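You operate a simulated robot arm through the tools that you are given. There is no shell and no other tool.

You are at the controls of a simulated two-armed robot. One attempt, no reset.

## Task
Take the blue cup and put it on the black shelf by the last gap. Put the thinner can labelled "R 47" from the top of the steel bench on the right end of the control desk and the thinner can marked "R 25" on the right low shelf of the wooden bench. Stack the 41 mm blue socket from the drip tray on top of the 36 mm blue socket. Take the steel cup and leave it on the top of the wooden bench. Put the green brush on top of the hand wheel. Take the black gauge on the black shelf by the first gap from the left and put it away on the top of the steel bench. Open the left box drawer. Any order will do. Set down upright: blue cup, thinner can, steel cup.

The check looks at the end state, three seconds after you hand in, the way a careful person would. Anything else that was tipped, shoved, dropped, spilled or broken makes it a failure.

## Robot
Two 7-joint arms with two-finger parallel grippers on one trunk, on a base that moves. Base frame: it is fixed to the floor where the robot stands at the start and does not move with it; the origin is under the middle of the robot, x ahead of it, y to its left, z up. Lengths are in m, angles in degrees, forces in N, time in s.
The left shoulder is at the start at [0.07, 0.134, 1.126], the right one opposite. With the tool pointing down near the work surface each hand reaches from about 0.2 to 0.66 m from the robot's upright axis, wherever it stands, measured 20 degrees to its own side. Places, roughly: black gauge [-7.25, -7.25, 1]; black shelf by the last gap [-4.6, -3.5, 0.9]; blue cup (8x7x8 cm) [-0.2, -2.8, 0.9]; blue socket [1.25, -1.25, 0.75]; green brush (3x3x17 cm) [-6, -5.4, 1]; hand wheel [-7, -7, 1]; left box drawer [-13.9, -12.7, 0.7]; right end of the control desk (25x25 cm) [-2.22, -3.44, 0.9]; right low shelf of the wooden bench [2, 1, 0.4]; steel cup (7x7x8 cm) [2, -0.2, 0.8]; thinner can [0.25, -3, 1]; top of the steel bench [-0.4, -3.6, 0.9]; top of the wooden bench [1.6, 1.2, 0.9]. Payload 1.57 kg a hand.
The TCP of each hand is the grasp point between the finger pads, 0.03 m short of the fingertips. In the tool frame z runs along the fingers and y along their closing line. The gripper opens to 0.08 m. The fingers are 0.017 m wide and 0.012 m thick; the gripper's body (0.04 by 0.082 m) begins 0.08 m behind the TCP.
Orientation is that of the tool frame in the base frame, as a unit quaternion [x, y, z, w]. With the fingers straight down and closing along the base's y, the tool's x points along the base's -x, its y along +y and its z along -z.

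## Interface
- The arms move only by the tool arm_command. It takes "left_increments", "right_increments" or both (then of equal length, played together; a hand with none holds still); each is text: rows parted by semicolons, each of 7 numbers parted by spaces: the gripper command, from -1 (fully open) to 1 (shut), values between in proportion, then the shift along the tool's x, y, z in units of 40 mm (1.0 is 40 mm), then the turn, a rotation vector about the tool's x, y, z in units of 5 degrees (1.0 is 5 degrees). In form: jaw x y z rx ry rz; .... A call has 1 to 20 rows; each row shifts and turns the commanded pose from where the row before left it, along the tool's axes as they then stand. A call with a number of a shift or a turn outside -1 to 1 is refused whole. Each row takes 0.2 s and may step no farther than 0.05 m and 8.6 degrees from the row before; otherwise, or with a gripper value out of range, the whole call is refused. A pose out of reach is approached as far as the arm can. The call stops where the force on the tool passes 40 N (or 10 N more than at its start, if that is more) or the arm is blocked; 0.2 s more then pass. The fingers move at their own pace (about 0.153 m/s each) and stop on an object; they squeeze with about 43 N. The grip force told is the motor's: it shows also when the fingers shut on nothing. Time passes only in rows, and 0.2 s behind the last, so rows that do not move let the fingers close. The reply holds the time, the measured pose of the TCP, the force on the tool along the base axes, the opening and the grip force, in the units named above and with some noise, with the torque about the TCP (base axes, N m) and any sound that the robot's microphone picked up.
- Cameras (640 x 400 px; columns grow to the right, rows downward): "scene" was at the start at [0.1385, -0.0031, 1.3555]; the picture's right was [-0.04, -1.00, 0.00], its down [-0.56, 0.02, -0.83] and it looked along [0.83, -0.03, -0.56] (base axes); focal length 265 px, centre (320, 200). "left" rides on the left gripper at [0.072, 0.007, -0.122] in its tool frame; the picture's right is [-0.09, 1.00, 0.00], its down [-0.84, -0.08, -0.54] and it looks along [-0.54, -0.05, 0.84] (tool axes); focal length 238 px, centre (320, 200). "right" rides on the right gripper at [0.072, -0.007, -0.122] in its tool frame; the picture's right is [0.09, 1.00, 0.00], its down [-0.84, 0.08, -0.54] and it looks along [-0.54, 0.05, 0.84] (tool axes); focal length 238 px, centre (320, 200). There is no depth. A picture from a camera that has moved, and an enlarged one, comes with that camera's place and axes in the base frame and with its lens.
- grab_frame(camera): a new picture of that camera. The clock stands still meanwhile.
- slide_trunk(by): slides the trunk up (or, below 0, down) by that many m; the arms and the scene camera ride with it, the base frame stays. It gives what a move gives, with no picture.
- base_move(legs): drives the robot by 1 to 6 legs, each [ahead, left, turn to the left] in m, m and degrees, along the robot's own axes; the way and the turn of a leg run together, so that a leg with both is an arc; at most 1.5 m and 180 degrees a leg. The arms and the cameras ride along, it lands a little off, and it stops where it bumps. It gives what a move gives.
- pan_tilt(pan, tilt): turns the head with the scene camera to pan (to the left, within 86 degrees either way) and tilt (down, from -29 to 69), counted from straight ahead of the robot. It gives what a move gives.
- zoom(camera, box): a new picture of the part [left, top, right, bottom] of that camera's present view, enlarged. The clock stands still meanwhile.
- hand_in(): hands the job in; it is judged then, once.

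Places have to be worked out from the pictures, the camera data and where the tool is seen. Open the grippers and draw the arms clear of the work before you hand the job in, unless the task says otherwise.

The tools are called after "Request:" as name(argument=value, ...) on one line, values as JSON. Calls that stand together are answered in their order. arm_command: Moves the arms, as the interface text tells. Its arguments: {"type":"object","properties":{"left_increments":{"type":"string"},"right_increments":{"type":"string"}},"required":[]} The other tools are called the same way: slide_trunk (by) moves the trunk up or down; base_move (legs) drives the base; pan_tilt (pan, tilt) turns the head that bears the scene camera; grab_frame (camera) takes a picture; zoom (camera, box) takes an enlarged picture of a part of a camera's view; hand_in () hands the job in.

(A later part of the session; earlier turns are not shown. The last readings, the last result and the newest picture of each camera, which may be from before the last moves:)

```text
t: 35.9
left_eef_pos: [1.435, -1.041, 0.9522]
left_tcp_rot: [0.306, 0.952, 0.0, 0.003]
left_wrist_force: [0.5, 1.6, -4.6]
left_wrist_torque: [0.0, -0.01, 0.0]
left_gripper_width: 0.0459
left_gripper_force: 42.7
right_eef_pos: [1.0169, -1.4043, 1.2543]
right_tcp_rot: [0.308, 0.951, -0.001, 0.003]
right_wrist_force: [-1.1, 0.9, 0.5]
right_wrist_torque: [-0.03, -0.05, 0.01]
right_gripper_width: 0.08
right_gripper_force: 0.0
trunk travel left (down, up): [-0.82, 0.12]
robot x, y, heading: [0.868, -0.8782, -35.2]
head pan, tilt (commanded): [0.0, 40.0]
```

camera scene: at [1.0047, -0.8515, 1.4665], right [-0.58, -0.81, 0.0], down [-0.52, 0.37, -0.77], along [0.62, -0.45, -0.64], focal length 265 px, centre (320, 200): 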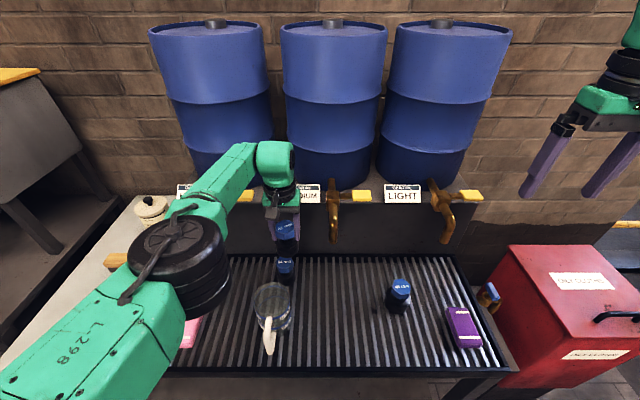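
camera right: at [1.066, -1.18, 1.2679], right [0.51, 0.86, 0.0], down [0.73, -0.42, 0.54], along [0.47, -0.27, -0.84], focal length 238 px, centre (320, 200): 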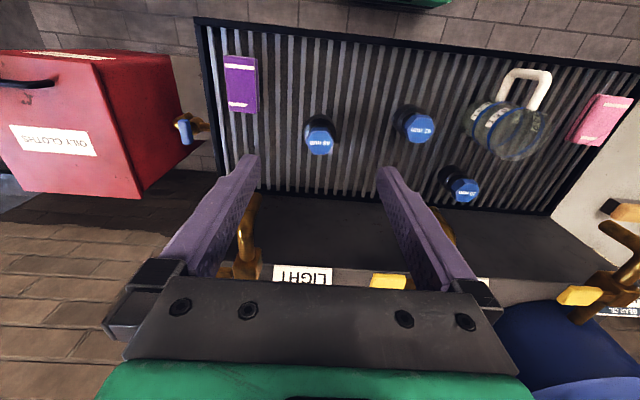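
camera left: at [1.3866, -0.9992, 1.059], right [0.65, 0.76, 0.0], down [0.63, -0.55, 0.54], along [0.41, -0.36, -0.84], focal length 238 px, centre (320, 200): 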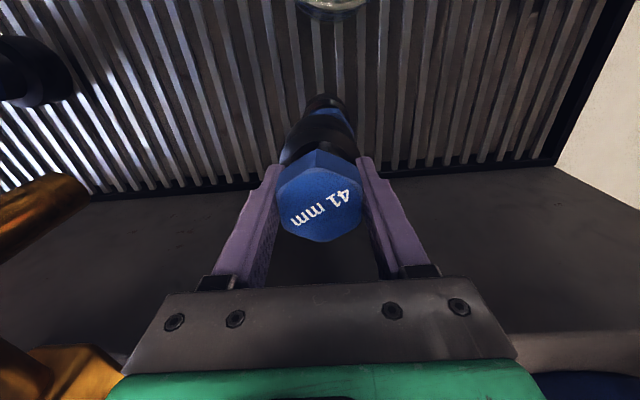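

I make the final 1.4 cm shift and check the reading.

Request:
arm_command(left_increments="1 -0.325 0.17 0.25 0 0 0; 1 0 0 0 0 0 0; 1 0 0 0 0 0 0")

Request:
grab_frame(camera="left")

Request:
zoom(camera="scene", box=[190, 180, 330, 280])

```text
t: 36.7
left_eef_pos: [1.4533, -1.0462, 0.9394]
left_tcp_rot: [0.306, 0.952, 0.0, 0.0]
left_wrist_force: [0.0, -0.2, -5.0]
left_wrist_torque: [0.01, -0.02, -0.01]
left_gripper_width: 0.0459
left_gripper_force: 43.5
right_eef_pos: [1.0218, -1.4072, 1.2531]
right_tcp_rot: [0.308, 0.951, 0.0, 0.001]
right_wrist_force: [0.2, 0.2, 0.3]
right_wrist_torque: [-0.01, -0.03, 0.0]
right_gripper_width: 0.0798
right_gripper_force: 0.0
trunk travel left (down, up): [-0.82, 0.12]
robot x, y, heading: [0.8705, -0.8782, -35.7]
head pan, tilt (commanded): [0.0, 40.0]
```

```text
taken
camera left: at [1.3985, -0.9982, 1.0605], right [0.66, 0.76, 0.0], down [0.64, -0.55, 0.54], along [0.41, -0.36, -0.84], focal length 238 px, centre (320, 200)
```

left: 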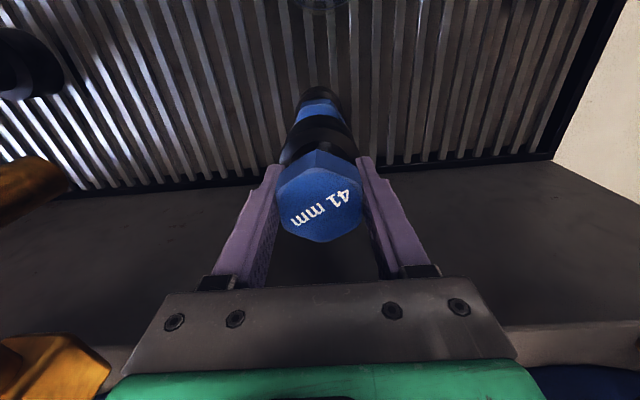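

```text
4.00 times, centred on (260, 230) of scene
camera zoom: at [0.9783, -0.956, 1.4665], right [-0.58, -0.81, 0.0], down [-0.52, 0.38, -0.77], along [0.62, -0.45, -0.64], focal length 1062 px, centre (560, 80)
```

zoom: 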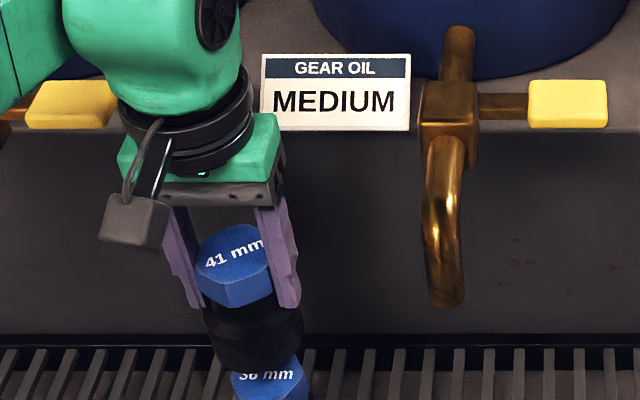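

The 41 mm is laterally aligned; about 5 mm too far ahead. I shift it back 5 mm and descend to just above contact.

Request:
arm_command(left_increments="1 0.13 0.03 0.2 0 0 0; 1 0 0 0.2 0 0 0; 1 0 0 0.1 0 0 0; 1 0 0 0 0 0 0")

Request:
zoom(camera="scene", box=[190, 200, 330, 300])

Request:
zoom(camera="left", box=[250, 60, 390, 260])

```text
t: 37.7
left_eef_pos: [1.4496, -1.0409, 0.9198]
left_tcp_rot: [0.306, 0.952, 0.0, 0.0]
left_wrist_force: [1.6, -0.2, -4.6]
left_wrist_torque: [0.02, 0.03, 0.02]
left_gripper_width: 0.0458
left_gripper_force: 43.5
right_eef_pos: [1.0224, -1.4073, 1.2533]
right_tcp_rot: [0.308, 0.951, 0.001, 0.001]
right_wrist_force: [0.2, 0.5, 0.8]
right_wrist_torque: [-0.03, -0.01, -0.04]
right_gripper_width: 0.08
right_gripper_force: 0.1
trunk travel left (down, up): [-0.82, 0.12]
robot x, y, heading: [0.8715, -0.8737, -35.9]
head pan, tilt (commanded): [0.0, 40.0]
```

```text
4.00 times, centred on (260, 250) of scene
camera zoom: at [0.9783, -0.9559, 1.4665], right [-0.58, -0.81, 0.0], down [-0.52, 0.38, -0.77], along [0.62, -0.45, -0.64], focal length 1062 px, centre (560, 0)
```

zoom: 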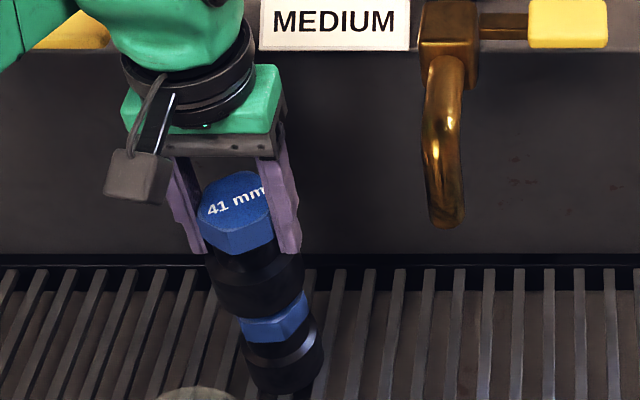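

```text
2.00 times, centred on (320, 160) of left
camera zoom: at [1.3951, -0.9937, 1.0405], right [0.65, 0.76, 0.0], down [0.64, -0.55, 0.54], along [0.41, -0.36, -0.84], focal length 477 px, centre (320, 280)
```

zoom: 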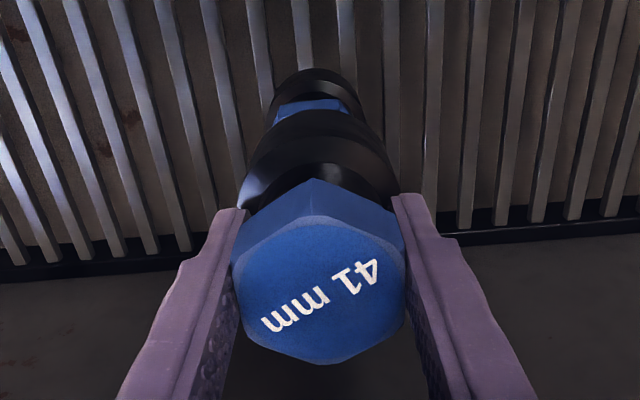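

The vertical line through both sockets matches the camera's vanishing direction, so alignment is good. I creep down in 2 mm steps watching force.

Request:
arm_command(left_increments="1 0 0 0.06 0 0 0; 1 0 0 0.06 0 0 0; 1 0 0 0 0 0 0")

```text
t: 38.5
left_eef_pos: [1.4498, -1.0411, 0.9149]
left_tcp_rot: [0.306, 0.952, 0.0, 0.0]
left_wrist_force: [0.4, 0.2, -4.9]
left_wrist_torque: [-0.06, -0.01, 0.01]
left_gripper_width: 0.0459
left_gripper_force: 43.0
right_eef_pos: [1.0215, -1.4083, 1.2539]
right_tcp_rot: [0.309, 0.951, -0.001, 0.001]
right_wrist_force: [0.6, -0.8, -0.2]
right_wrist_torque: [0.01, 0.01, 0.02]
right_gripper_width: 0.08
right_gripper_force: 0.0
trunk travel left (down, up): [-0.82, 0.12]
robot x, y, heading: [0.8666, -0.8782, -35.9]
head pan, tilt (commanded): [0.0, 40.0]
```

Not in contact yet (-4.9 N is just the weight). I continue down in small steps.

Request:
arm_command(left_increments="1 0 0 0.05 0 0 0; 1 0 0 0.05 0 0 0; 1 0 0 0 0 0 0")

```text
t: 39.3
left_eef_pos: [1.4499, -1.041, 0.9113]
left_tcp_rot: [0.306, 0.952, 0.0, 0.0]
left_wrist_force: [-0.2, 0.1, -5.3]
left_wrist_torque: [-0.03, 0.01, -0.04]
left_gripper_width: 0.0459
left_gripper_force: 43.0
right_eef_pos: [1.0221, -1.4085, 1.2533]
right_tcp_rot: [0.308, 0.951, 0.0, 0.001]
right_wrist_force: [0.8, -0.5, -0.3]
right_wrist_torque: [0.01, -0.03, 0.03]
right_gripper_width: 0.0799
right_gripper_force: 0.0
trunk travel left (down, up): [-0.82, 0.12]
robot x, y, heading: [0.8712, -0.8775, -35.9]
head pan, tilt (commanded): [0.0, 40.0]
```

Still free. Further small steps down.

Request:
arm_command(left_increments="1 0 0 0.05 0 0 0; 1 0 0 0.05 0 0 0; 1 0 0 0 0 0 0")

Request:
zoom(camera="scene", box=[220, 230, 290, 300])

```text
t: 40.1
left_eef_pos: [1.4504, -1.0418, 0.9066]
left_tcp_rot: [0.306, 0.952, 0.0, 0.0]
left_wrist_force: [0.7, -0.1, -4.8]
left_wrist_torque: [-0.04, 0.01, 0.02]
left_gripper_width: 0.0458
left_gripper_force: 42.6
right_eef_pos: [1.0222, -1.4079, 1.2527]
right_tcp_rot: [0.308, 0.951, -0.001, 0.0]
right_wrist_force: [-0.2, -0.5, 0.6]
right_wrist_torque: [0.0, 0.0, 0.0]
right_gripper_width: 0.0798
right_gripper_force: 0.1
trunk travel left (down, up): [-0.82, 0.12]
robot x, y, heading: [0.8684, -0.8763, -35.8]
head pan, tilt (commanded): [0.0, 40.0]
```

```text
5.71 times, centred on (255, 265) of scene
camera zoom: at [0.9785, -0.9563, 1.4665], right [-0.58, -0.81, 0.0], down [-0.52, 0.38, -0.77], along [0.62, -0.45, -0.64], focal length 1517 px, centre (691, -171)
```

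zoom: 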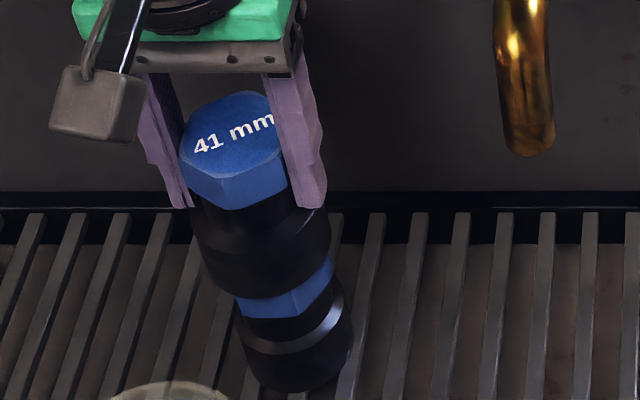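

No force yet at 0.9066. I keep stepping down in ~2 mm increments.

Request:
arm_command(left_increments="1 0 0 0.05 0 0 0; 1 0 0 0 0 0 0")

Request:
arm_command(left_increments="1 0 0 0.05 0 0 0; 1 0 0 0 0 0 0")

```text
t: 40.7
left_eef_pos: [1.4491, -1.0413, 0.907]
left_tcp_rot: [0.305, 0.952, -0.001, 0.002]
left_wrist_force: [2.7, 0.9, 5.3]
left_wrist_torque: [0.28, -0.16, -0.07]
left_gripper_width: 0.0457
left_gripper_force: 43.4
right_eef_pos: [1.0204, -1.407, 1.2518]
right_tcp_rot: [0.308, 0.951, 0.0, 0.002]
right_wrist_force: [0.6, 0.8, 0.1]
right_wrist_torque: [0.03, -0.04, 0.05]
right_gripper_width: 0.08
right_gripper_force: 0.0
trunk travel left (down, up): [-0.82, 0.12]
robot x, y, heading: [0.8668, -0.8778, -35.7]
head pan, tilt (commanded): [0.0, 40.0]
```

```text
t: 41.3
left_eef_pos: [1.4487, -1.0413, 0.9073]
left_tcp_rot: [0.304, 0.953, -0.002, 0.003]
left_wrist_force: [9.6, 0.3, 23.9]
left_wrist_torque: [0.1, -0.59, -0.02]
left_gripper_width: 0.0457
left_gripper_force: 43.1
right_eef_pos: [1.0192, -1.406, 1.2546]
right_tcp_rot: [0.308, 0.951, -0.001, 0.003]
right_wrist_force: [-0.2, -0.6, -0.3]
right_wrist_torque: [0.0, 0.01, 0.01]
right_gripper_width: 0.08
right_gripper_force: 0.1
trunk travel left (down, up): [-0.82, 0.12]
robot x, y, heading: [0.8688, -0.8757, -35.6]
head pan, tilt (commanded): [0.0, 40.0]
```

Contact at z≈0.907 (+24 N). I relieve ~2 mm and open the fingers gently.

Request:
arm_command(left_increments="1 0 0 -0.055 0 0 0; 1 0 0 0 0 0 0")

```text
t: 41.9
left_eef_pos: [1.4471, -1.0415, 0.9071]
left_tcp_rot: [0.306, 0.952, -0.001, 0.002]
left_wrist_force: [6.6, -0.8, 15.4]
left_wrist_torque: [-0.45, -0.41, 0.11]
left_gripper_width: 0.0459
left_gripper_force: 43.2
right_eef_pos: [1.019, -1.4069, 1.253]
right_tcp_rot: [0.308, 0.951, -0.002, 0.002]
right_wrist_force: [0.0, 0.4, -0.4]
right_wrist_torque: [0.0, 0.04, 0.0]
right_gripper_width: 0.0798
right_gripper_force: 0.1
trunk travel left (down, up): [-0.82, 0.12]
robot x, y, heading: [0.8678, -0.8785, -35.5]
head pan, tilt (commanded): [0.0, 40.0]
```

Still 15 N of push. I ease up a bit more.

Request:
arm_command(left_increments="1 0 0 -0.03 0 0 0; 1 0 0 0 0 0 0")

```text
t: 42.5
left_eef_pos: [1.4487, -1.0429, 0.9064]
left_tcp_rot: [0.307, 0.952, 0.001, 0.001]
left_wrist_force: [3.1, -2.0, 6.9]
left_wrist_torque: [-0.47, -0.25, 0.04]
left_gripper_width: 0.0458
left_gripper_force: 43.0
right_eef_pos: [1.0202, -1.4075, 1.2528]
right_tcp_rot: [0.309, 0.951, -0.001, 0.002]
right_wrist_force: [-0.4, 0.0, 0.9]
right_wrist_torque: [-0.01, 0.01, -0.02]
right_gripper_width: 0.0802
right_gripper_force: 0.1
trunk travel left (down, up): [-0.82, 0.12]
robot x, y, heading: [0.8647, -0.8762, -35.4]
head pan, tilt (commanded): [0.0, 40.0]
```

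Force is small now. I open the fingers in stages without moving.

Request:
arm_command(left_increments="-0.25 0 0 0 0 0 0; -0.4 0 0 0 0 0 0; -1 0 0 0 0 0 0; -1 0 0 0 0 0 0")

Request:
zoom(camera="scene", box=[220, 230, 290, 300])

Request:
grab_frame(camera="left")

```text
t: 43.5
left_eef_pos: [1.4495, -1.0418, 0.906]
left_tcp_rot: [0.306, 0.952, 0.0, 0.0]
left_wrist_force: [-0.5, -0.1, -0.9]
left_wrist_torque: [0.02, 0.02, 0.06]
left_gripper_width: 0.08
left_gripper_force: 0.0
right_eef_pos: [1.0202, -1.4072, 1.2537]
right_tcp_rot: [0.309, 0.951, -0.001, 0.001]
right_wrist_force: [0.4, 0.1, 0.4]
right_wrist_torque: [-0.03, 0.03, 0.02]
right_gripper_width: 0.08
right_gripper_force: 0.1
trunk travel left (down, up): [-0.82, 0.12]
robot x, y, heading: [0.8689, -0.8792, -35.5]
head pan, tilt (commanded): [0.0, 40.0]
```

```text
5.71 times, centred on (255, 265) of scene
camera zoom: at [0.9775, -0.956, 1.4666], right [-0.58, -0.81, 0.0], down [-0.52, 0.38, -0.77], along [0.62, -0.45, -0.64], focal length 1517 px, centre (691, -171)
```

zoom: 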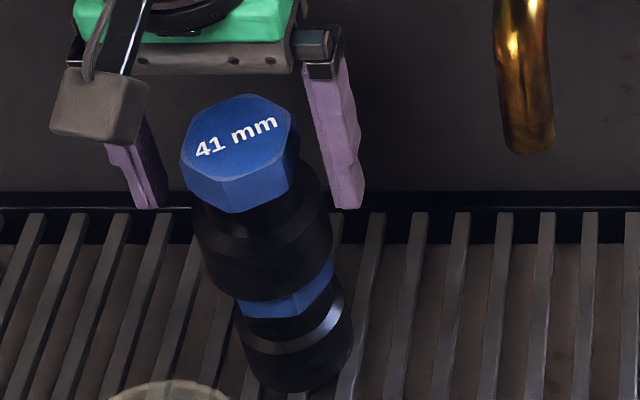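

```text
taken
camera left: at [1.3941, -0.9938, 1.0277], right [0.65, 0.76, 0.0], down [0.63, -0.55, 0.54], along [0.41, -0.36, -0.84], focal length 238 px, centre (320, 200)
```

left: 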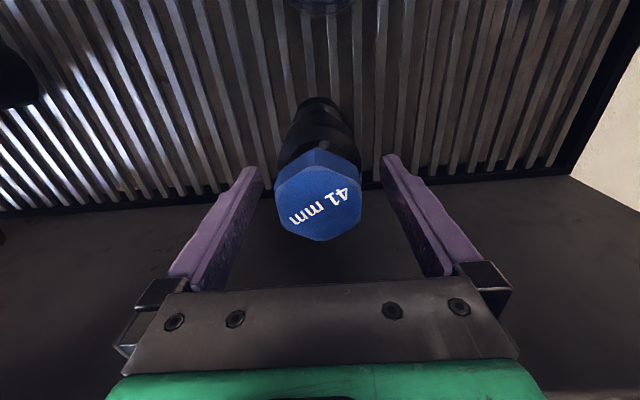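

The stack stands on its own. I lift the hand straight up, then draw it back.

Request:
arm_command(left_increments="-1 0 0 -0.4 0 0 0; -1 0 0 -0.5 0 0 0; -1 0 0 -0.6 0 0 0; -1 0 0 -0.6 0 0 0; -1 0.7 0 -0.4 0 0 0; -1 0.9 0 -0.4 0 0 0; -1 0.9 0 0 0 0 0; -1 0.9 0 0 0 0 0; -1 0 0 0 0 0 0")

Request:
grab_frame(camera="scene")

```text
t: 45.5
left_eef_pos: [1.3373, -0.9623, 1.0222]
left_tcp_rot: [0.306, 0.952, -0.001, 0.0]
left_wrist_force: [0.3, -0.2, 0.3]
left_wrist_torque: [0.01, -0.02, 0.01]
left_gripper_width: 0.0799
left_gripper_force: 0.1
right_eef_pos: [1.0216, -1.4076, 1.2534]
right_tcp_rot: [0.308, 0.951, 0.0, 0.001]
right_wrist_force: [0.2, -0.3, -0.1]
right_wrist_torque: [0.02, -0.01, 0.0]
right_gripper_width: 0.0801
right_gripper_force: 0.1
trunk travel left (down, up): [-0.82, 0.12]
robot x, y, heading: [0.8644, -0.8783, -35.8]
head pan, tilt (commanded): [0.0, 40.0]
```

```text
taken
camera scene: at [0.9776, -0.9563, 1.4666], right [-0.58, -0.81, 0.0], down [-0.52, 0.38, -0.77], along [0.62, -0.45, -0.64], focal length 265 px, centre (320, 200)
```

scene: 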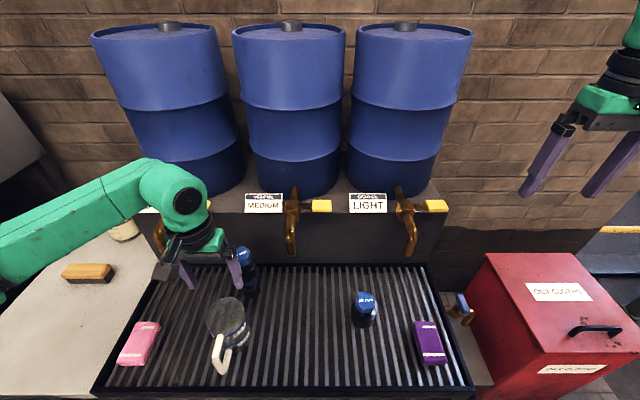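

The stack stands. I raise the left hand, back away, and move left to face the small table with the steel cup, stopping a bit short to look.

Request:
arm_command(left_increments="-1 0 0 -0.9 0 0 0; -1 0 0 -0.9 0 0 0; -1 0 0 -0.9 0 0 0; -1 0 0 -0.9 0 0 0; -1 0 0 0 0 0 0")

Request:
base_move(legs=[[-0.25, 0, 0], [0, 1.1, 0], [0.05, 0, 0]])

Request:
grab_frame(camera="scene")

```text
t: 46.7
left_eef_pos: [1.3386, -0.9612, 1.1677]
left_tcp_rot: [0.306, 0.952, 0.0, 0.0]
left_wrist_force: [0.3, 1.1, 0.9]
left_wrist_torque: [-0.01, 0.0, -0.01]
left_gripper_width: 0.0801
left_gripper_force: 0.1
right_eef_pos: [1.0211, -1.4078, 1.2533]
right_tcp_rot: [0.309, 0.951, -0.001, 0.002]
right_wrist_force: [0.0, -0.9, 0.6]
right_wrist_torque: [-0.02, -0.04, -0.02]
right_gripper_width: 0.08
right_gripper_force: 0.0
trunk travel left (down, up): [-0.82, 0.12]
robot x, y, heading: [0.8697, -0.8728, -35.5]
head pan, tilt (commanded): [0.0, 40.0]
```

```text
t: 54.3
left_eef_pos: [1.8131, 0.0482, 1.1715]
left_tcp_rot: [0.308, 0.952, -0.001, 0.005]
left_wrist_force: [-0.7, 1.0, -0.6]
left_wrist_torque: [-0.06, -0.06, -0.03]
left_gripper_width: 0.0798
left_gripper_force: 0.1
right_eef_pos: [1.4929, -0.3947, 1.2573]
right_tcp_rot: [0.311, 0.95, -0.002, 0.005]
right_wrist_force: [-1.0, 0.5, 0.3]
right_wrist_torque: [-0.06, -0.07, -0.02]
right_gripper_width: 0.0799
right_gripper_force: 0.1
trunk travel left (down, up): [-0.82, 0.12]
robot x, y, heading: [1.35, 0.1328, -36.0]
head pan, tilt (commanded): [0.0, 40.0]
```

```text
taken
camera scene: at [1.45, 0.0575, 1.4677], right [-0.59, -0.81, 0.0], down [-0.52, 0.37, -0.77], along [0.62, -0.45, -0.64], focal length 265 px, centre (320, 200)
```

scene: 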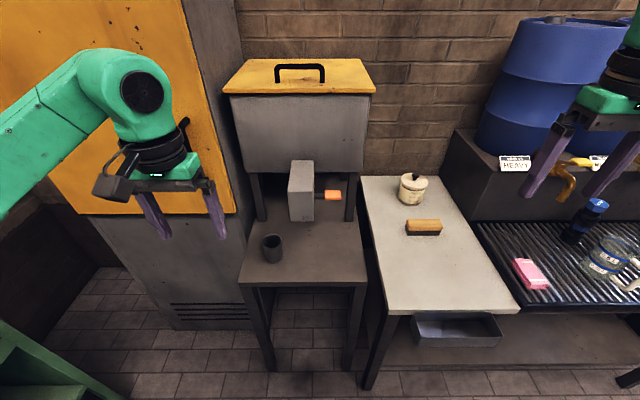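

The steel cup stands on the small table, a boiler with a tap block behind. I zoom in for position and contents.

Request:
zoom(camera="scene", box=[230, 140, 370, 290])

Request:
grab_frame(camera="left")

Request:
grab_frame(camera="right")

```text
2.67 times, centred on (300, 215) of scene
camera zoom: at [1.45, 0.0575, 1.4677], right [-0.59, -0.81, 0.0], down [-0.52, 0.37, -0.77], along [0.62, -0.45, -0.64], focal length 708 px, centre (373, 160)
```

zoom: 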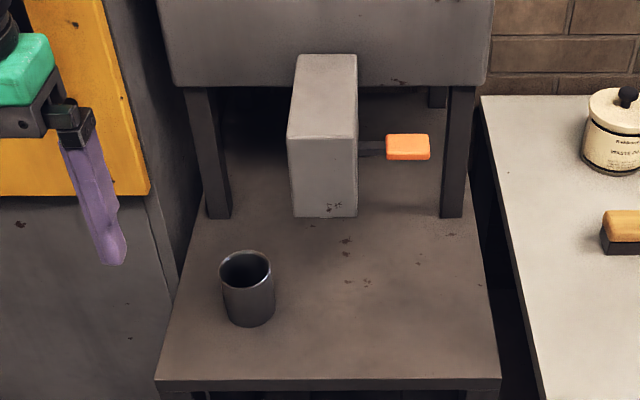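

```text
taken
camera left: at [1.7579, 0.0968, 1.2908], right [0.66, 0.75, 0.0], down [0.63, -0.55, 0.55], along [0.41, -0.36, -0.84], focal length 238 px, centre (320, 200)
```

left: 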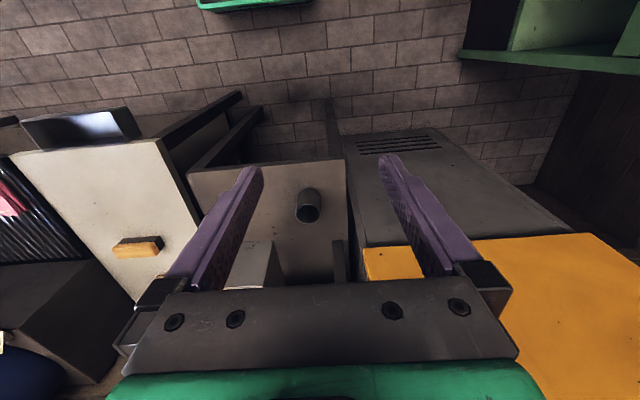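

```text
taken
camera right: at [1.4293, -0.3568, 1.378], right [0.51, 0.86, 0.0], down [0.72, -0.43, 0.55], along [0.47, -0.28, -0.83], focal length 238 px, centre (320, 200)
```

right: 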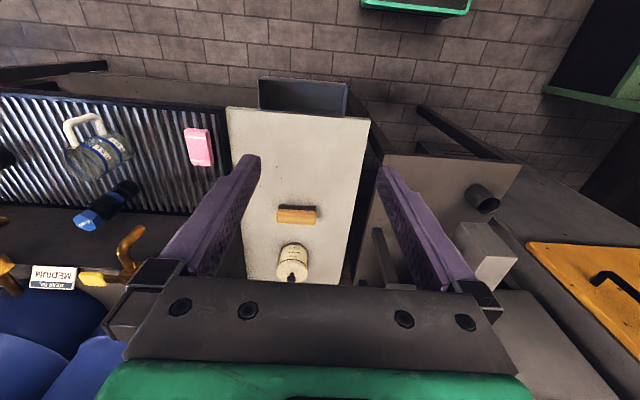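

The cup looks like a plain empty cylinder. I zoom from the left hand camera for an accurate position.

Request:
zoom(camera="left", box=[270, 165, 350, 235])

Request:
zoom(camera="scene", box=[246, 220, 306, 280])

```text
5.71 times, centred on (310, 200) of left
camera zoom: at [1.7579, 0.0968, 1.2908], right [0.66, 0.75, 0.0], down [0.63, -0.55, 0.55], along [0.41, -0.36, -0.84], focal length 1362 px, centre (377, 200)
```

zoom: 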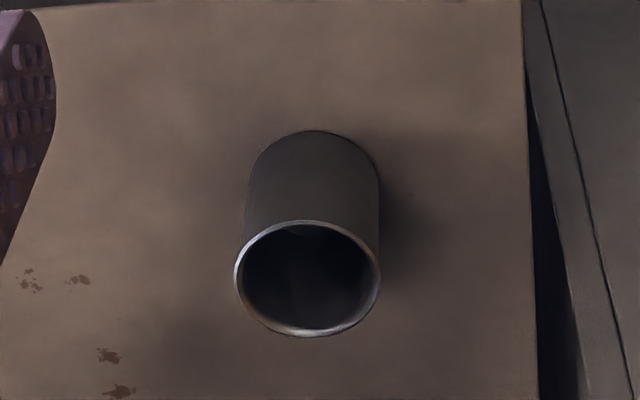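

```text
6.67 times, centred on (276, 250) of scene
camera zoom: at [1.45, 0.0575, 1.4677], right [-0.59, -0.81, 0.0], down [-0.52, 0.37, -0.77], along [0.62, -0.45, -0.64], focal length 1770 px, centre (613, -133)
```

zoom: 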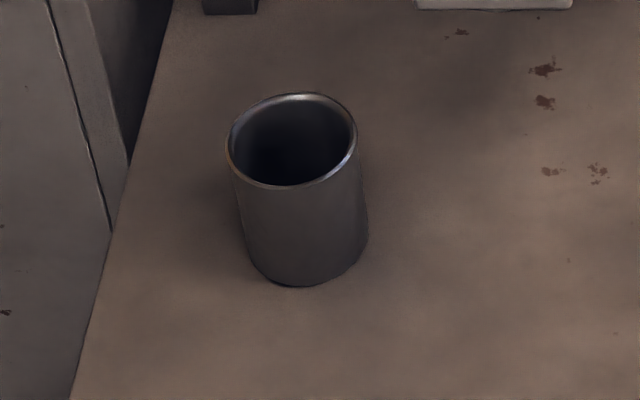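

Cup rim centre ≈ (1.993,-0.148,0.83), Ø≈6.3 cm; the tap block is only 7 cm to its right, so I'll pinch the cup's left wall by the rim. First I pull the left hand back and edge the base 0.14 m ahead.

Request:
arm_command(left_increments="-1 1 0 0 0 0 0; -1 1 0 0 0 0 0; -0.25 0 0 0 0 0 0")

Request:
base_move(legs=[[0.14, 0, 0]])

Request:
grab_frame(camera="left")

Request:
grab_frame(camera="scene")

```text
t: 55.1
left_eef_pos: [1.7563, 0.0887, 1.1659]
left_tcp_rot: [0.308, 0.951, 0.001, 0.0]
left_wrist_force: [0.2, 0.0, -0.3]
left_wrist_torque: [-0.02, 0.02, -0.01]
left_gripper_width: 0.0503
left_gripper_force: 0.0
right_eef_pos: [1.4996, -0.401, 1.2528]
right_tcp_rot: [0.31, 0.951, 0.0, 0.001]
right_wrist_force: [-1.4, 0.7, 0.0]
right_wrist_torque: [0.04, 0.02, 0.01]
right_gripper_width: 0.0799
right_gripper_force: 0.1
trunk travel left (down, up): [-0.82, 0.12]
robot x, y, heading: [1.3478, 0.1316, -35.8]
head pan, tilt (commanded): [0.0, 40.0]
```

```text
t: 56.4
left_eef_pos: [1.8671, 0.009, 1.1671]
left_tcp_rot: [0.31, 0.951, 0.0, 0.001]
left_wrist_force: [0.5, -0.1, -0.3]
left_wrist_torque: [-0.01, -0.02, 0.03]
left_gripper_width: 0.0498
left_gripper_force: 0.1
right_eef_pos: [1.6096, -0.4817, 1.2552]
right_tcp_rot: [0.311, 0.95, -0.001, 0.002]
right_wrist_force: [-0.3, 0.3, -0.2]
right_wrist_torque: [0.01, 0.01, -0.03]
right_gripper_width: 0.0798
right_gripper_force: 0.0
trunk travel left (down, up): [-0.82, 0.12]
robot x, y, heading: [1.4632, 0.0492, -35.9]
head pan, tilt (commanded): [0.0, 40.0]
```

```text
taken
camera left: at [1.8117, 0.0576, 1.288], right [0.66, 0.75, 0.0], down [0.63, -0.55, 0.55], along [0.41, -0.36, -0.84], focal length 238 px, centre (320, 200)
```

left: 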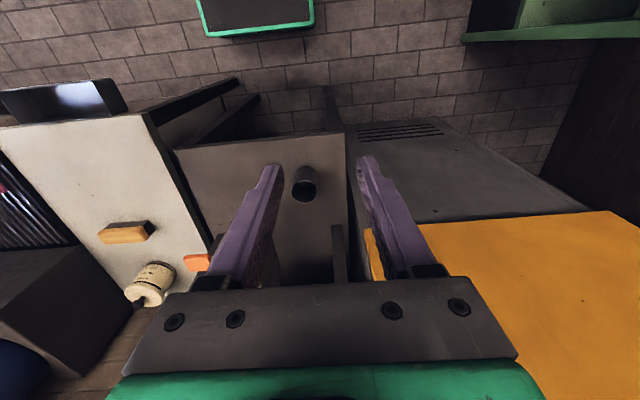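

```text
taken
camera scene: at [1.5691, -0.0286, 1.4669], right [-0.59, -0.81, 0.0], down [-0.52, 0.38, -0.77], along [0.62, -0.45, -0.64], focal length 265 px, centre (320, 200)
```

scene: 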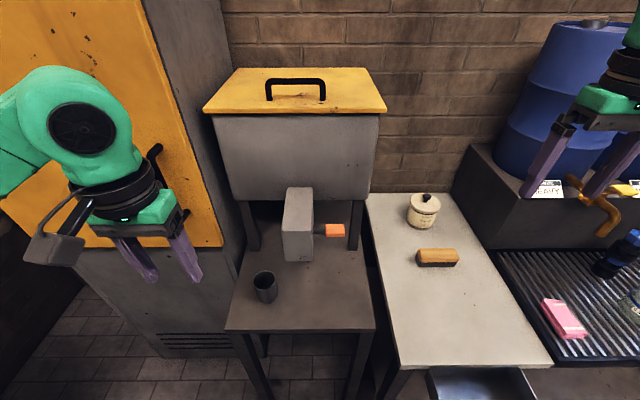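

I re-zoom on the cup from both cameras for a fresh fix after the base move.

Request:
zoom(camera="left", box=[275, 155, 335, 210])

Request:
zoom(camera="scene", box=[235, 255, 295, 315])

```text
7.27 times, centred on (305, 182) of left
camera zoom: at [1.8117, 0.0576, 1.288], right [0.66, 0.75, 0.0], down [0.63, -0.55, 0.55], along [0.41, -0.36, -0.84], focal length 1734 px, centre (429, 327)
```

zoom: 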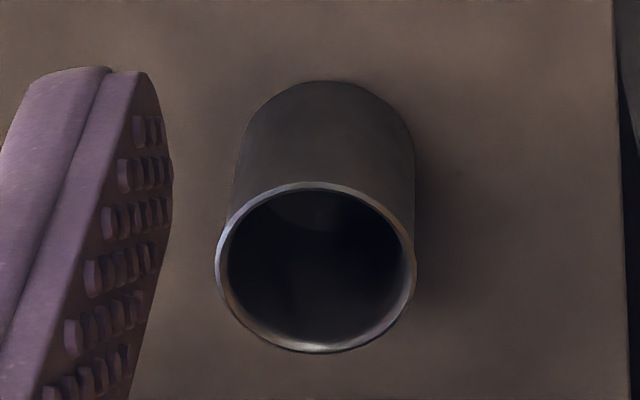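

```text
6.67 times, centred on (265, 285) of scene
camera zoom: at [1.5691, -0.0286, 1.4669], right [-0.59, -0.81, 0.0], down [-0.52, 0.38, -0.77], along [0.62, -0.45, -0.64], focal length 1770 px, centre (687, -367)
```

zoom: 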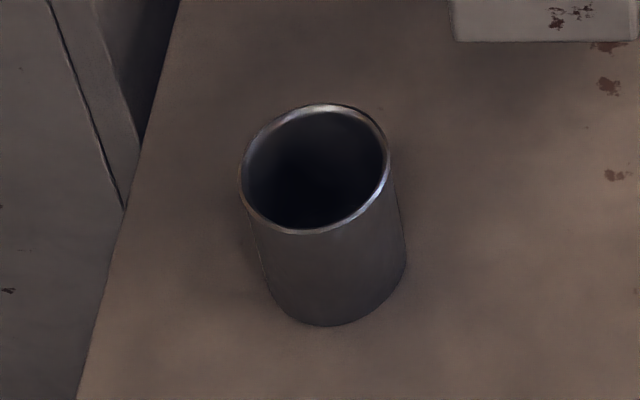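

Cup centre fixed at about (1.995,-0.149). I lower to z≈0.96 in front of the table then move forward over the cup's left wall, and check by camera before descending.

Request:
arm_command(left_increments="-0.25 0 0 1 0 0 0; -0.25 0 0 1 0 0 0; -0.25 0 0 1 0 0 0; -0.25 0 0 1 0 0 0; -0.25 0 0 1 0 0 0; -0.25 -0.98 -0.109 0 0 0 0; -0.25 -0.98 -0.109 0 0 0 0; -0.25 -0.98 -0.109 0 0 0 0; -0.25 -0.98 -0.109 0 0 0 0; -0.25 -0.98 -0.109 0 0 0 0; -0.25 0 0 0 0 0 0")

Request:
grab_frame(camera="left")

Request:
grab_frame(camera="scene")

```text
t: 58.8
left_eef_pos: [2.0144, -0.1246, 0.9677]
left_tcp_rot: [0.309, 0.951, 0.0, 0.003]
left_wrist_force: [0.0, -0.1, 0.4]
left_wrist_torque: [-0.03, -0.03, 0.07]
left_gripper_width: 0.0501
left_gripper_force: 0.0
right_eef_pos: [1.6116, -0.481, 1.2539]
right_tcp_rot: [0.311, 0.951, 0.0, 0.001]
right_wrist_force: [0.4, 0.1, 0.1]
right_wrist_torque: [-0.01, -0.01, 0.04]
right_gripper_width: 0.0798
right_gripper_force: 0.0
trunk travel left (down, up): [-0.82, 0.12]
robot x, y, heading: [1.4653, 0.0492, -36.0]
head pan, tilt (commanded): [0.0, 40.0]
```

```text
taken
camera left: at [1.9594, -0.0762, 1.0881], right [0.66, 0.75, 0.0], down [0.63, -0.55, 0.54], along [0.41, -0.36, -0.84], focal length 238 px, centre (320, 200)
```

left: 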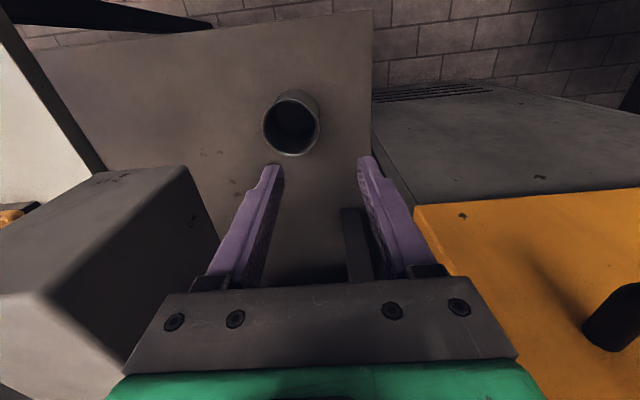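

```text
taken
camera scene: at [1.571, -0.0293, 1.4667], right [-0.59, -0.81, 0.0], down [-0.52, 0.38, -0.77], along [0.62, -0.45, -0.64], focal length 265 px, centre (320, 200)
```

scene: 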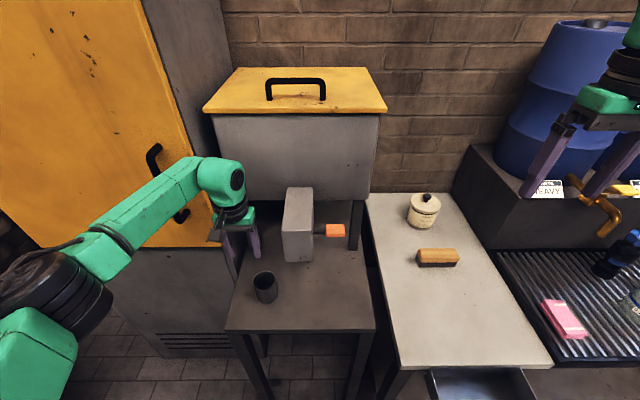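

I zoom to confirm the rim's location with respect to the fingers.

Request:
zoom(camera="left", box=[240, 75, 400, 175])

```text
4.00 times, centred on (320, 125) of left
camera zoom: at [1.9594, -0.0762, 1.0881], right [0.66, 0.75, 0.0], down [0.63, -0.55, 0.54], along [0.41, -0.36, -0.84], focal length 953 px, centre (320, 500)
```

zoom: 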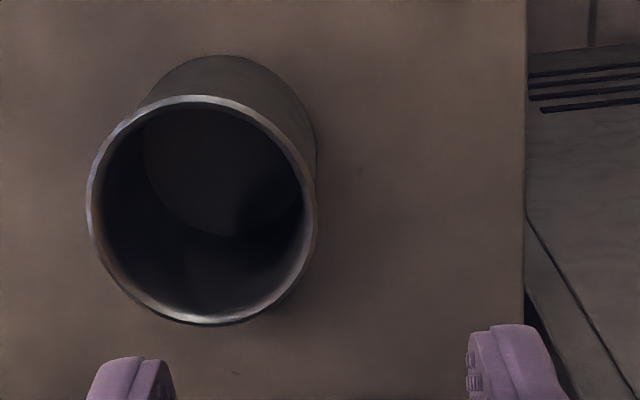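

The TCP sits right over the left wall (3.1 cm from centre). I descend to z≈0.816 and close on the rim.

Request:
arm_command(left_increments="-0.25 0.06 0 0.9 0 0 0; -0.25 0 0 0.95 0 0 0; -0.25 0 0 0.95 0 0 0; -0.25 0 0 0.5 0 0 0; -0.25 0 0 0.5 0 0 0; -0.25 0 0 0 0 0 0; 1 0 0 0 0 0 0; 1 0 0 0 0 0 0; 1 0 0 0 0 0 0")

Request:
grab_frame(camera="left")

Request:
zoom(camera="scene", box=[190, 200, 330, 320])

```text
t: 60.8
left_eef_pos: [2.0122, -0.124, 0.8152]
left_tcp_rot: [0.309, 0.951, 0.0, 0.001]
left_wrist_force: [0.1, 0.0, 2.3]
left_wrist_torque: [-0.19, 0.11, 0.03]
left_gripper_width: 0.006
left_gripper_force: 26.1
right_eef_pos: [1.6115, -0.4822, 1.2532]
right_tcp_rot: [0.312, 0.95, -0.001, 0.001]
right_wrist_force: [-0.2, 0.0, 0.2]
right_wrist_torque: [-0.03, 0.0, -0.01]
right_gripper_width: 0.08
right_gripper_force: 0.0
trunk travel left (down, up): [-0.82, 0.12]
robot x, y, heading: [1.4646, 0.0491, -35.7]
head pan, tilt (commanded): [0.0, 40.0]
```

```text
taken
camera left: at [1.9576, -0.0757, 0.936], right [0.66, 0.75, 0.0], down [0.63, -0.55, 0.54], along [0.41, -0.36, -0.84], focal length 238 px, centre (320, 200)
```

left: 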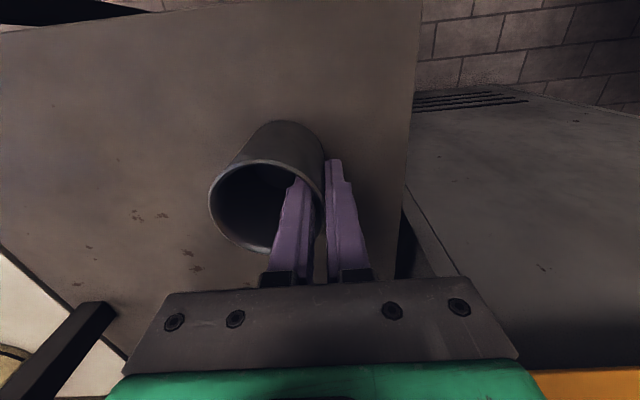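

```text
3.33 times, centred on (260, 260) of scene
camera zoom: at [1.5708, -0.0302, 1.4667], right [-0.59, -0.81, 0.0], down [-0.52, 0.38, -0.77], along [0.62, -0.45, -0.64], focal length 885 px, centre (520, 0)
```

zoom: 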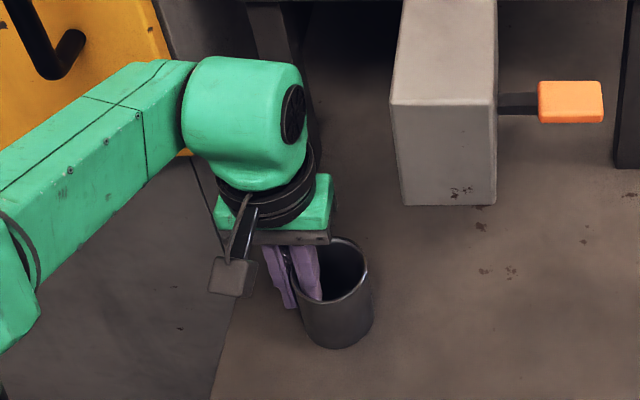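

Wall pinched (6 mm). I let the grip settle, lift the cup, and check.

Request:
arm_command(left_increments="1 0 0 0 0 0 0; 1 0 0 0 0 0 0; 1 0 0 -0.4 0 0 0; 1 0 0 -0.6 0 0 0; 1 0 0 -0.8 0 0 0; 1 0 0 -0.8 0 0 0; 1 0 0 0 0 0 0")

Request:
zoom(camera="scene", box=[190, 180, 330, 300])

Request:
grab_frame(camera="left")

```text
t: 62.4
left_eef_pos: [2.0123, -0.1241, 0.919]
left_tcp_rot: [0.307, 0.952, 0.0, 0.001]
left_wrist_force: [-0.2, 0.4, -0.9]
left_wrist_torque: [-0.01, -0.01, 0.02]
left_gripper_width: 0.0059
left_gripper_force: 26.6
right_eef_pos: [1.6123, -0.4826, 1.2536]
right_tcp_rot: [0.312, 0.95, 0.0, 0.002]
right_wrist_force: [0.5, -0.2, 0.0]
right_wrist_torque: [0.01, 0.02, 0.04]
right_gripper_width: 0.0799
right_gripper_force: 0.0
trunk travel left (down, up): [-0.82, 0.12]
robot x, y, heading: [1.4635, 0.0519, -36.0]
head pan, tilt (commanded): [0.0, 40.0]
```

```text
3.33 times, centred on (260, 240) of scene
camera zoom: at [1.5716, -0.0304, 1.4666], right [-0.59, -0.81, 0.0], down [-0.52, 0.38, -0.77], along [0.62, -0.45, -0.64], focal length 885 px, centre (520, 67)
```

zoom: 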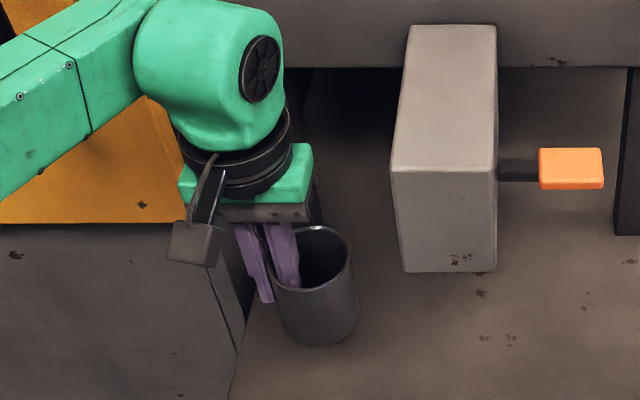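

```text
taken
camera left: at [1.9572, -0.0754, 1.0404], right [0.66, 0.75, 0.0], down [0.63, -0.55, 0.54], along [0.41, -0.36, -0.84], focal length 238 px, centre (320, 200)
```

left: 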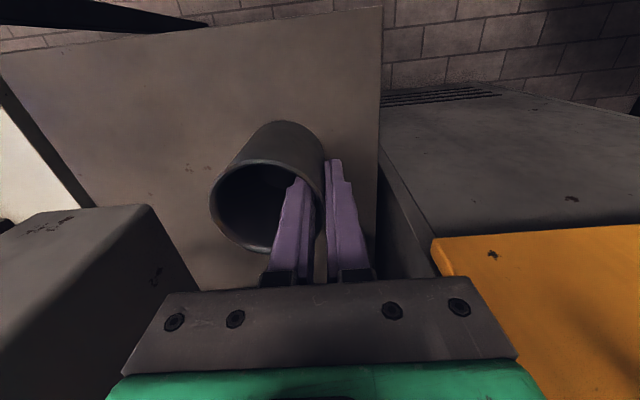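

The cup is held. I pull it back clear of the table, raise it, back the base off, and turn to face the wooden bench.

Request:
arm_command(left_increments="1 0.8 0 0 0 0 0; 1 0.9 0 0 0 0 0; 1 0.9 0 0 0 0 0; 1 0.9 0 0 0 0 0; 1 0.9 0 0 0 0 0; 1 0 0 -0.9 0 0 0; 1 0 0 -0.9 0 0 0; 1 0 0 -0.9 0 0 0; 1 0 0 -0.9 0 0 0; 1 0 0 -0.9 0 0 0; 1 0 0 0 0 0 0")

Request:
base_move(legs=[[-0.25, 0, 0], [0, 0, 90]])

Request:
grab_frame(camera="scene")

```text
t: 64.8
left_eef_pos: [1.8691, -0.0197, 1.0995]
left_tcp_rot: [0.31, 0.951, -0.001, 0.001]
left_wrist_force: [-0.8, 0.2, -1.4]
left_wrist_torque: [0.04, 0.04, -0.01]
left_gripper_width: 0.0057
left_gripper_force: 25.6
right_eef_pos: [1.6129, -0.4821, 1.2542]
right_tcp_rot: [0.312, 0.95, -0.001, 0.002]
right_wrist_force: [0.0, 0.8, -0.1]
right_wrist_torque: [-0.03, 0.0, -0.01]
right_gripper_width: 0.0803
right_gripper_force: 0.1
trunk travel left (down, up): [-0.82, 0.12]
robot x, y, heading: [1.4583, 0.048, -35.8]
head pan, tilt (commanded): [0.0, 40.0]
```

```text
t: 70.5
left_eef_pos: [1.3256, 0.6059, 1.0994]
left_tcp_rot: [-0.456, 0.89, 0.0, 0.001]
left_wrist_force: [0.7, -0.2, -0.5]
left_wrist_torque: [0.02, 0.04, 0.0]
left_gripper_width: 0.0055
left_gripper_force: 25.5
right_eef_pos: [1.7877, 0.3501, 1.2532]
right_tcp_rot: [-0.453, 0.891, 0.0, 0.002]
right_wrist_force: [-0.3, -0.3, 0.0]
right_wrist_torque: [-0.01, 0.0, 0.01]
right_gripper_width: 0.0803
right_gripper_force: 0.1
trunk travel left (down, up): [-0.82, 0.12]
robot x, y, heading: [1.2552, 0.1965, 54.1]
head pan, tilt (commanded): [0.0, 40.0]
```

```text
taken
camera scene: at [1.3365, 0.3081, 1.4666], right [0.81, -0.59, 0.0], down [-0.38, -0.52, -0.77], along [0.45, 0.62, -0.64], focal length 265 px, centre (320, 200)
```

scene: 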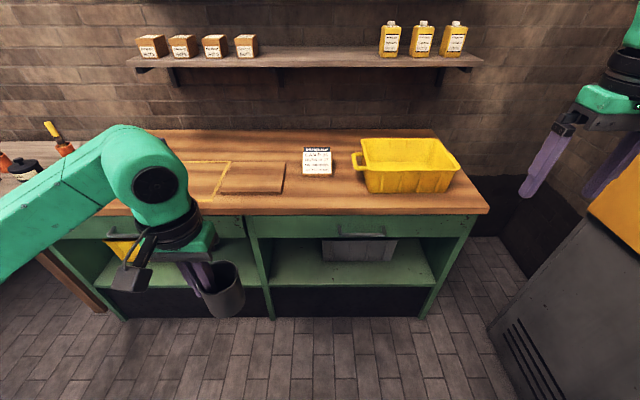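

The bench top has a free spot between the board and the yellow bin near the front. I drive 0.33 m ahead and slightly right to reach it.

Request:
base_move(legs=[[0.33, -0.08, 0]])

Request:
grab_frame(camera="scene")

Request:
grab_frame(camera="left")

```text
t: 72.7
left_eef_pos: [1.5833, 0.8219, 1.0998]
left_tcp_rot: [-0.454, 0.891, 0.0, 0.003]
left_wrist_force: [0.0, 0.1, -1.4]
left_wrist_torque: [0.02, 0.01, 0.0]
left_gripper_width: 0.0055
left_gripper_force: 25.6
right_eef_pos: [2.0434, 0.5628, 1.2549]
right_tcp_rot: [-0.451, 0.893, 0.001, 0.002]
right_wrist_force: [0.3, 0.1, 0.1]
right_wrist_torque: [0.02, -0.01, 0.0]
right_gripper_width: 0.0802
right_gripper_force: 0.2
trunk travel left (down, up): [-0.82, 0.12]
robot x, y, heading: [1.5139, 0.4168, 53.7]
head pan, tilt (commanded): [0.0, 40.0]
```

```text
taken
camera scene: at [1.5919, 0.5241, 1.4668], right [0.81, -0.59, 0.0], down [-0.38, -0.52, -0.77], along [0.45, 0.62, -0.64], focal length 265 px, centre (320, 200)
```

scene: 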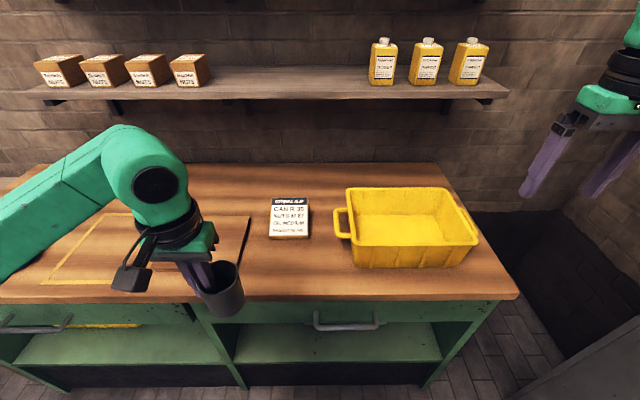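

```text
taken
camera left: at [1.5347, 0.7681, 1.2202], right [-0.75, 0.66, 0.0], down [0.55, 0.63, 0.54], along [0.36, 0.41, -0.84], focal length 238 px, centre (320, 200)
```

left: 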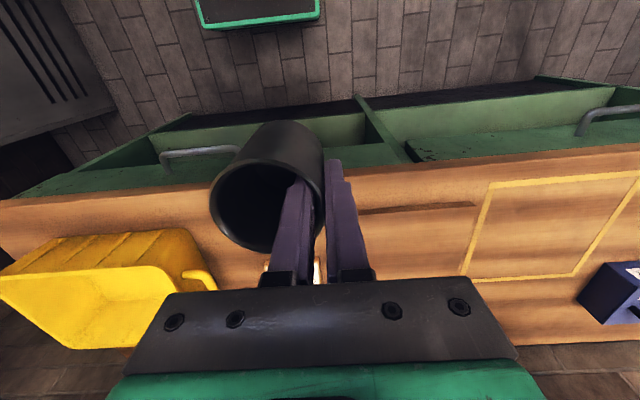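

I move the held cup over the free spot (centre ≈ (1.775,0.905)), coming down to ~6 cm above the bench.

Request:
arm_command(left_increments="1 -0.8975 -0.378 0.35 0 0 0; 1 -0.8975 -0.378 0.35 0 0 0; 1 -0.8975 -0.378 0.35 0 0 0; 1 -0.8975 -0.378 0.35 0 0 0; 1 -0.8975 -0.378 0.35 0 0 0; 1 0 0 0 0 0 0")

Request:
grab_frame(camera="scene")

Request:
grab_frame(camera="left")

```text
t: 74.1
left_eef_pos: [1.7503, 0.9232, 1.0317]
left_tcp_rot: [-0.453, 0.892, 0.001, 0.002]
left_wrist_force: [-0.1, -0.2, -1.3]
left_wrist_torque: [0.01, 0.02, 0.01]
left_gripper_width: 0.0057
left_gripper_force: 25.5
right_eef_pos: [2.0442, 0.5641, 1.2538]
right_tcp_rot: [-0.45, 0.893, 0.001, 0.002]
right_wrist_force: [0.6, -0.1, 0.1]
right_wrist_torque: [-0.03, -0.01, 0.01]
right_gripper_width: 0.0798
right_gripper_force: 0.1
trunk travel left (down, up): [-0.82, 0.12]
robot x, y, heading: [1.5164, 0.4163, 54.0]
head pan, tilt (commanded): [0.0, 40.0]
```

```text
taken
camera scene: at [1.593, 0.5254, 1.4667], right [0.81, -0.59, 0.0], down [-0.38, -0.52, -0.77], along [0.45, 0.62, -0.64], focal length 265 px, centre (320, 200)
```

scene: 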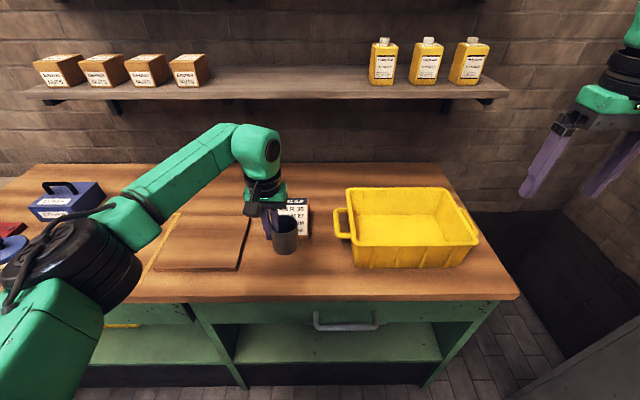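

```text
taken
camera left: at [1.7029, 0.8705, 1.1515], right [-0.75, 0.66, 0.0], down [0.55, 0.63, 0.54], along [0.36, 0.41, -0.84], focal length 238 px, centre (320, 200)
```

left: 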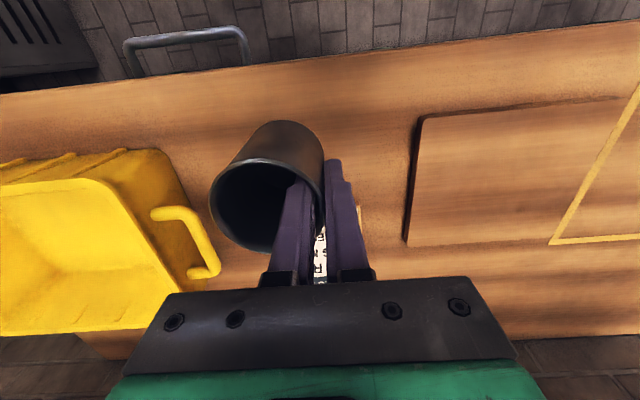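

Clear of everything. I descend to just above the bench, then feel for contact.

Request:
arm_command(left_increments="1 0 0 0.6 0 0 0; 1 0 0 0.5 0 0 0; 1 0 0 0.2 0 0 0; 1 0 0 0 0 0 0")

Request:
arm_command(left_increments="1 0 0 0.08 0 0 0; 1 0 0 0.08 0 0 0; 1 0 0 0 0 0 0")

Request:
zoom(camera="scene", box=[230, 180, 350, 290])

```text
t: 75.1
left_eef_pos: [1.7496, 0.9243, 0.9772]
left_tcp_rot: [-0.453, 0.891, 0.0, 0.001]
left_wrist_force: [0.2, -0.4, -1.2]
left_wrist_torque: [0.0, 0.01, -0.01]
left_gripper_width: 0.0054
left_gripper_force: 25.6
right_eef_pos: [2.0471, 0.5647, 1.2531]
right_tcp_rot: [-0.451, 0.892, 0.001, 0.001]
right_wrist_force: [0.1, 0.5, 0.3]
right_wrist_torque: [-0.02, 0.0, -0.02]
right_gripper_width: 0.08
right_gripper_force: 0.0
trunk travel left (down, up): [-0.82, 0.12]
robot x, y, heading: [1.5172, 0.4133, 54.0]
head pan, tilt (commanded): [0.0, 40.0]
```

```text
t: 75.9
left_eef_pos: [1.751, 0.9239, 0.9717]
left_tcp_rot: [-0.453, 0.892, 0.0, 0.001]
left_wrist_force: [-0.1, 0.4, -0.8]
left_wrist_torque: [-0.01, 0.03, 0.02]
left_gripper_width: 0.0054
left_gripper_force: 25.4
right_eef_pos: [2.0453, 0.5656, 1.2539]
right_tcp_rot: [-0.451, 0.892, 0.001, 0.001]
right_wrist_force: [0.2, -0.3, 0.1]
right_wrist_torque: [0.01, 0.02, -0.01]
right_gripper_width: 0.0797
right_gripper_force: 0.0
trunk travel left (down, up): [-0.82, 0.12]
robot x, y, heading: [1.5159, 0.4168, 54.2]
head pan, tilt (commanded): [0.0, 40.0]
```

```text
3.64 times, centred on (290, 235) of scene
camera zoom: at [1.5938, 0.5256, 1.4666], right [0.81, -0.59, 0.0], down [-0.38, -0.52, -0.77], along [0.45, 0.62, -0.64], focal length 965 px, centre (429, 73)
```

zoom: 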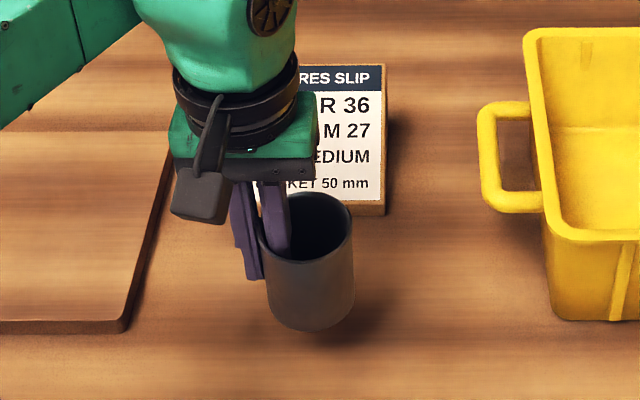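

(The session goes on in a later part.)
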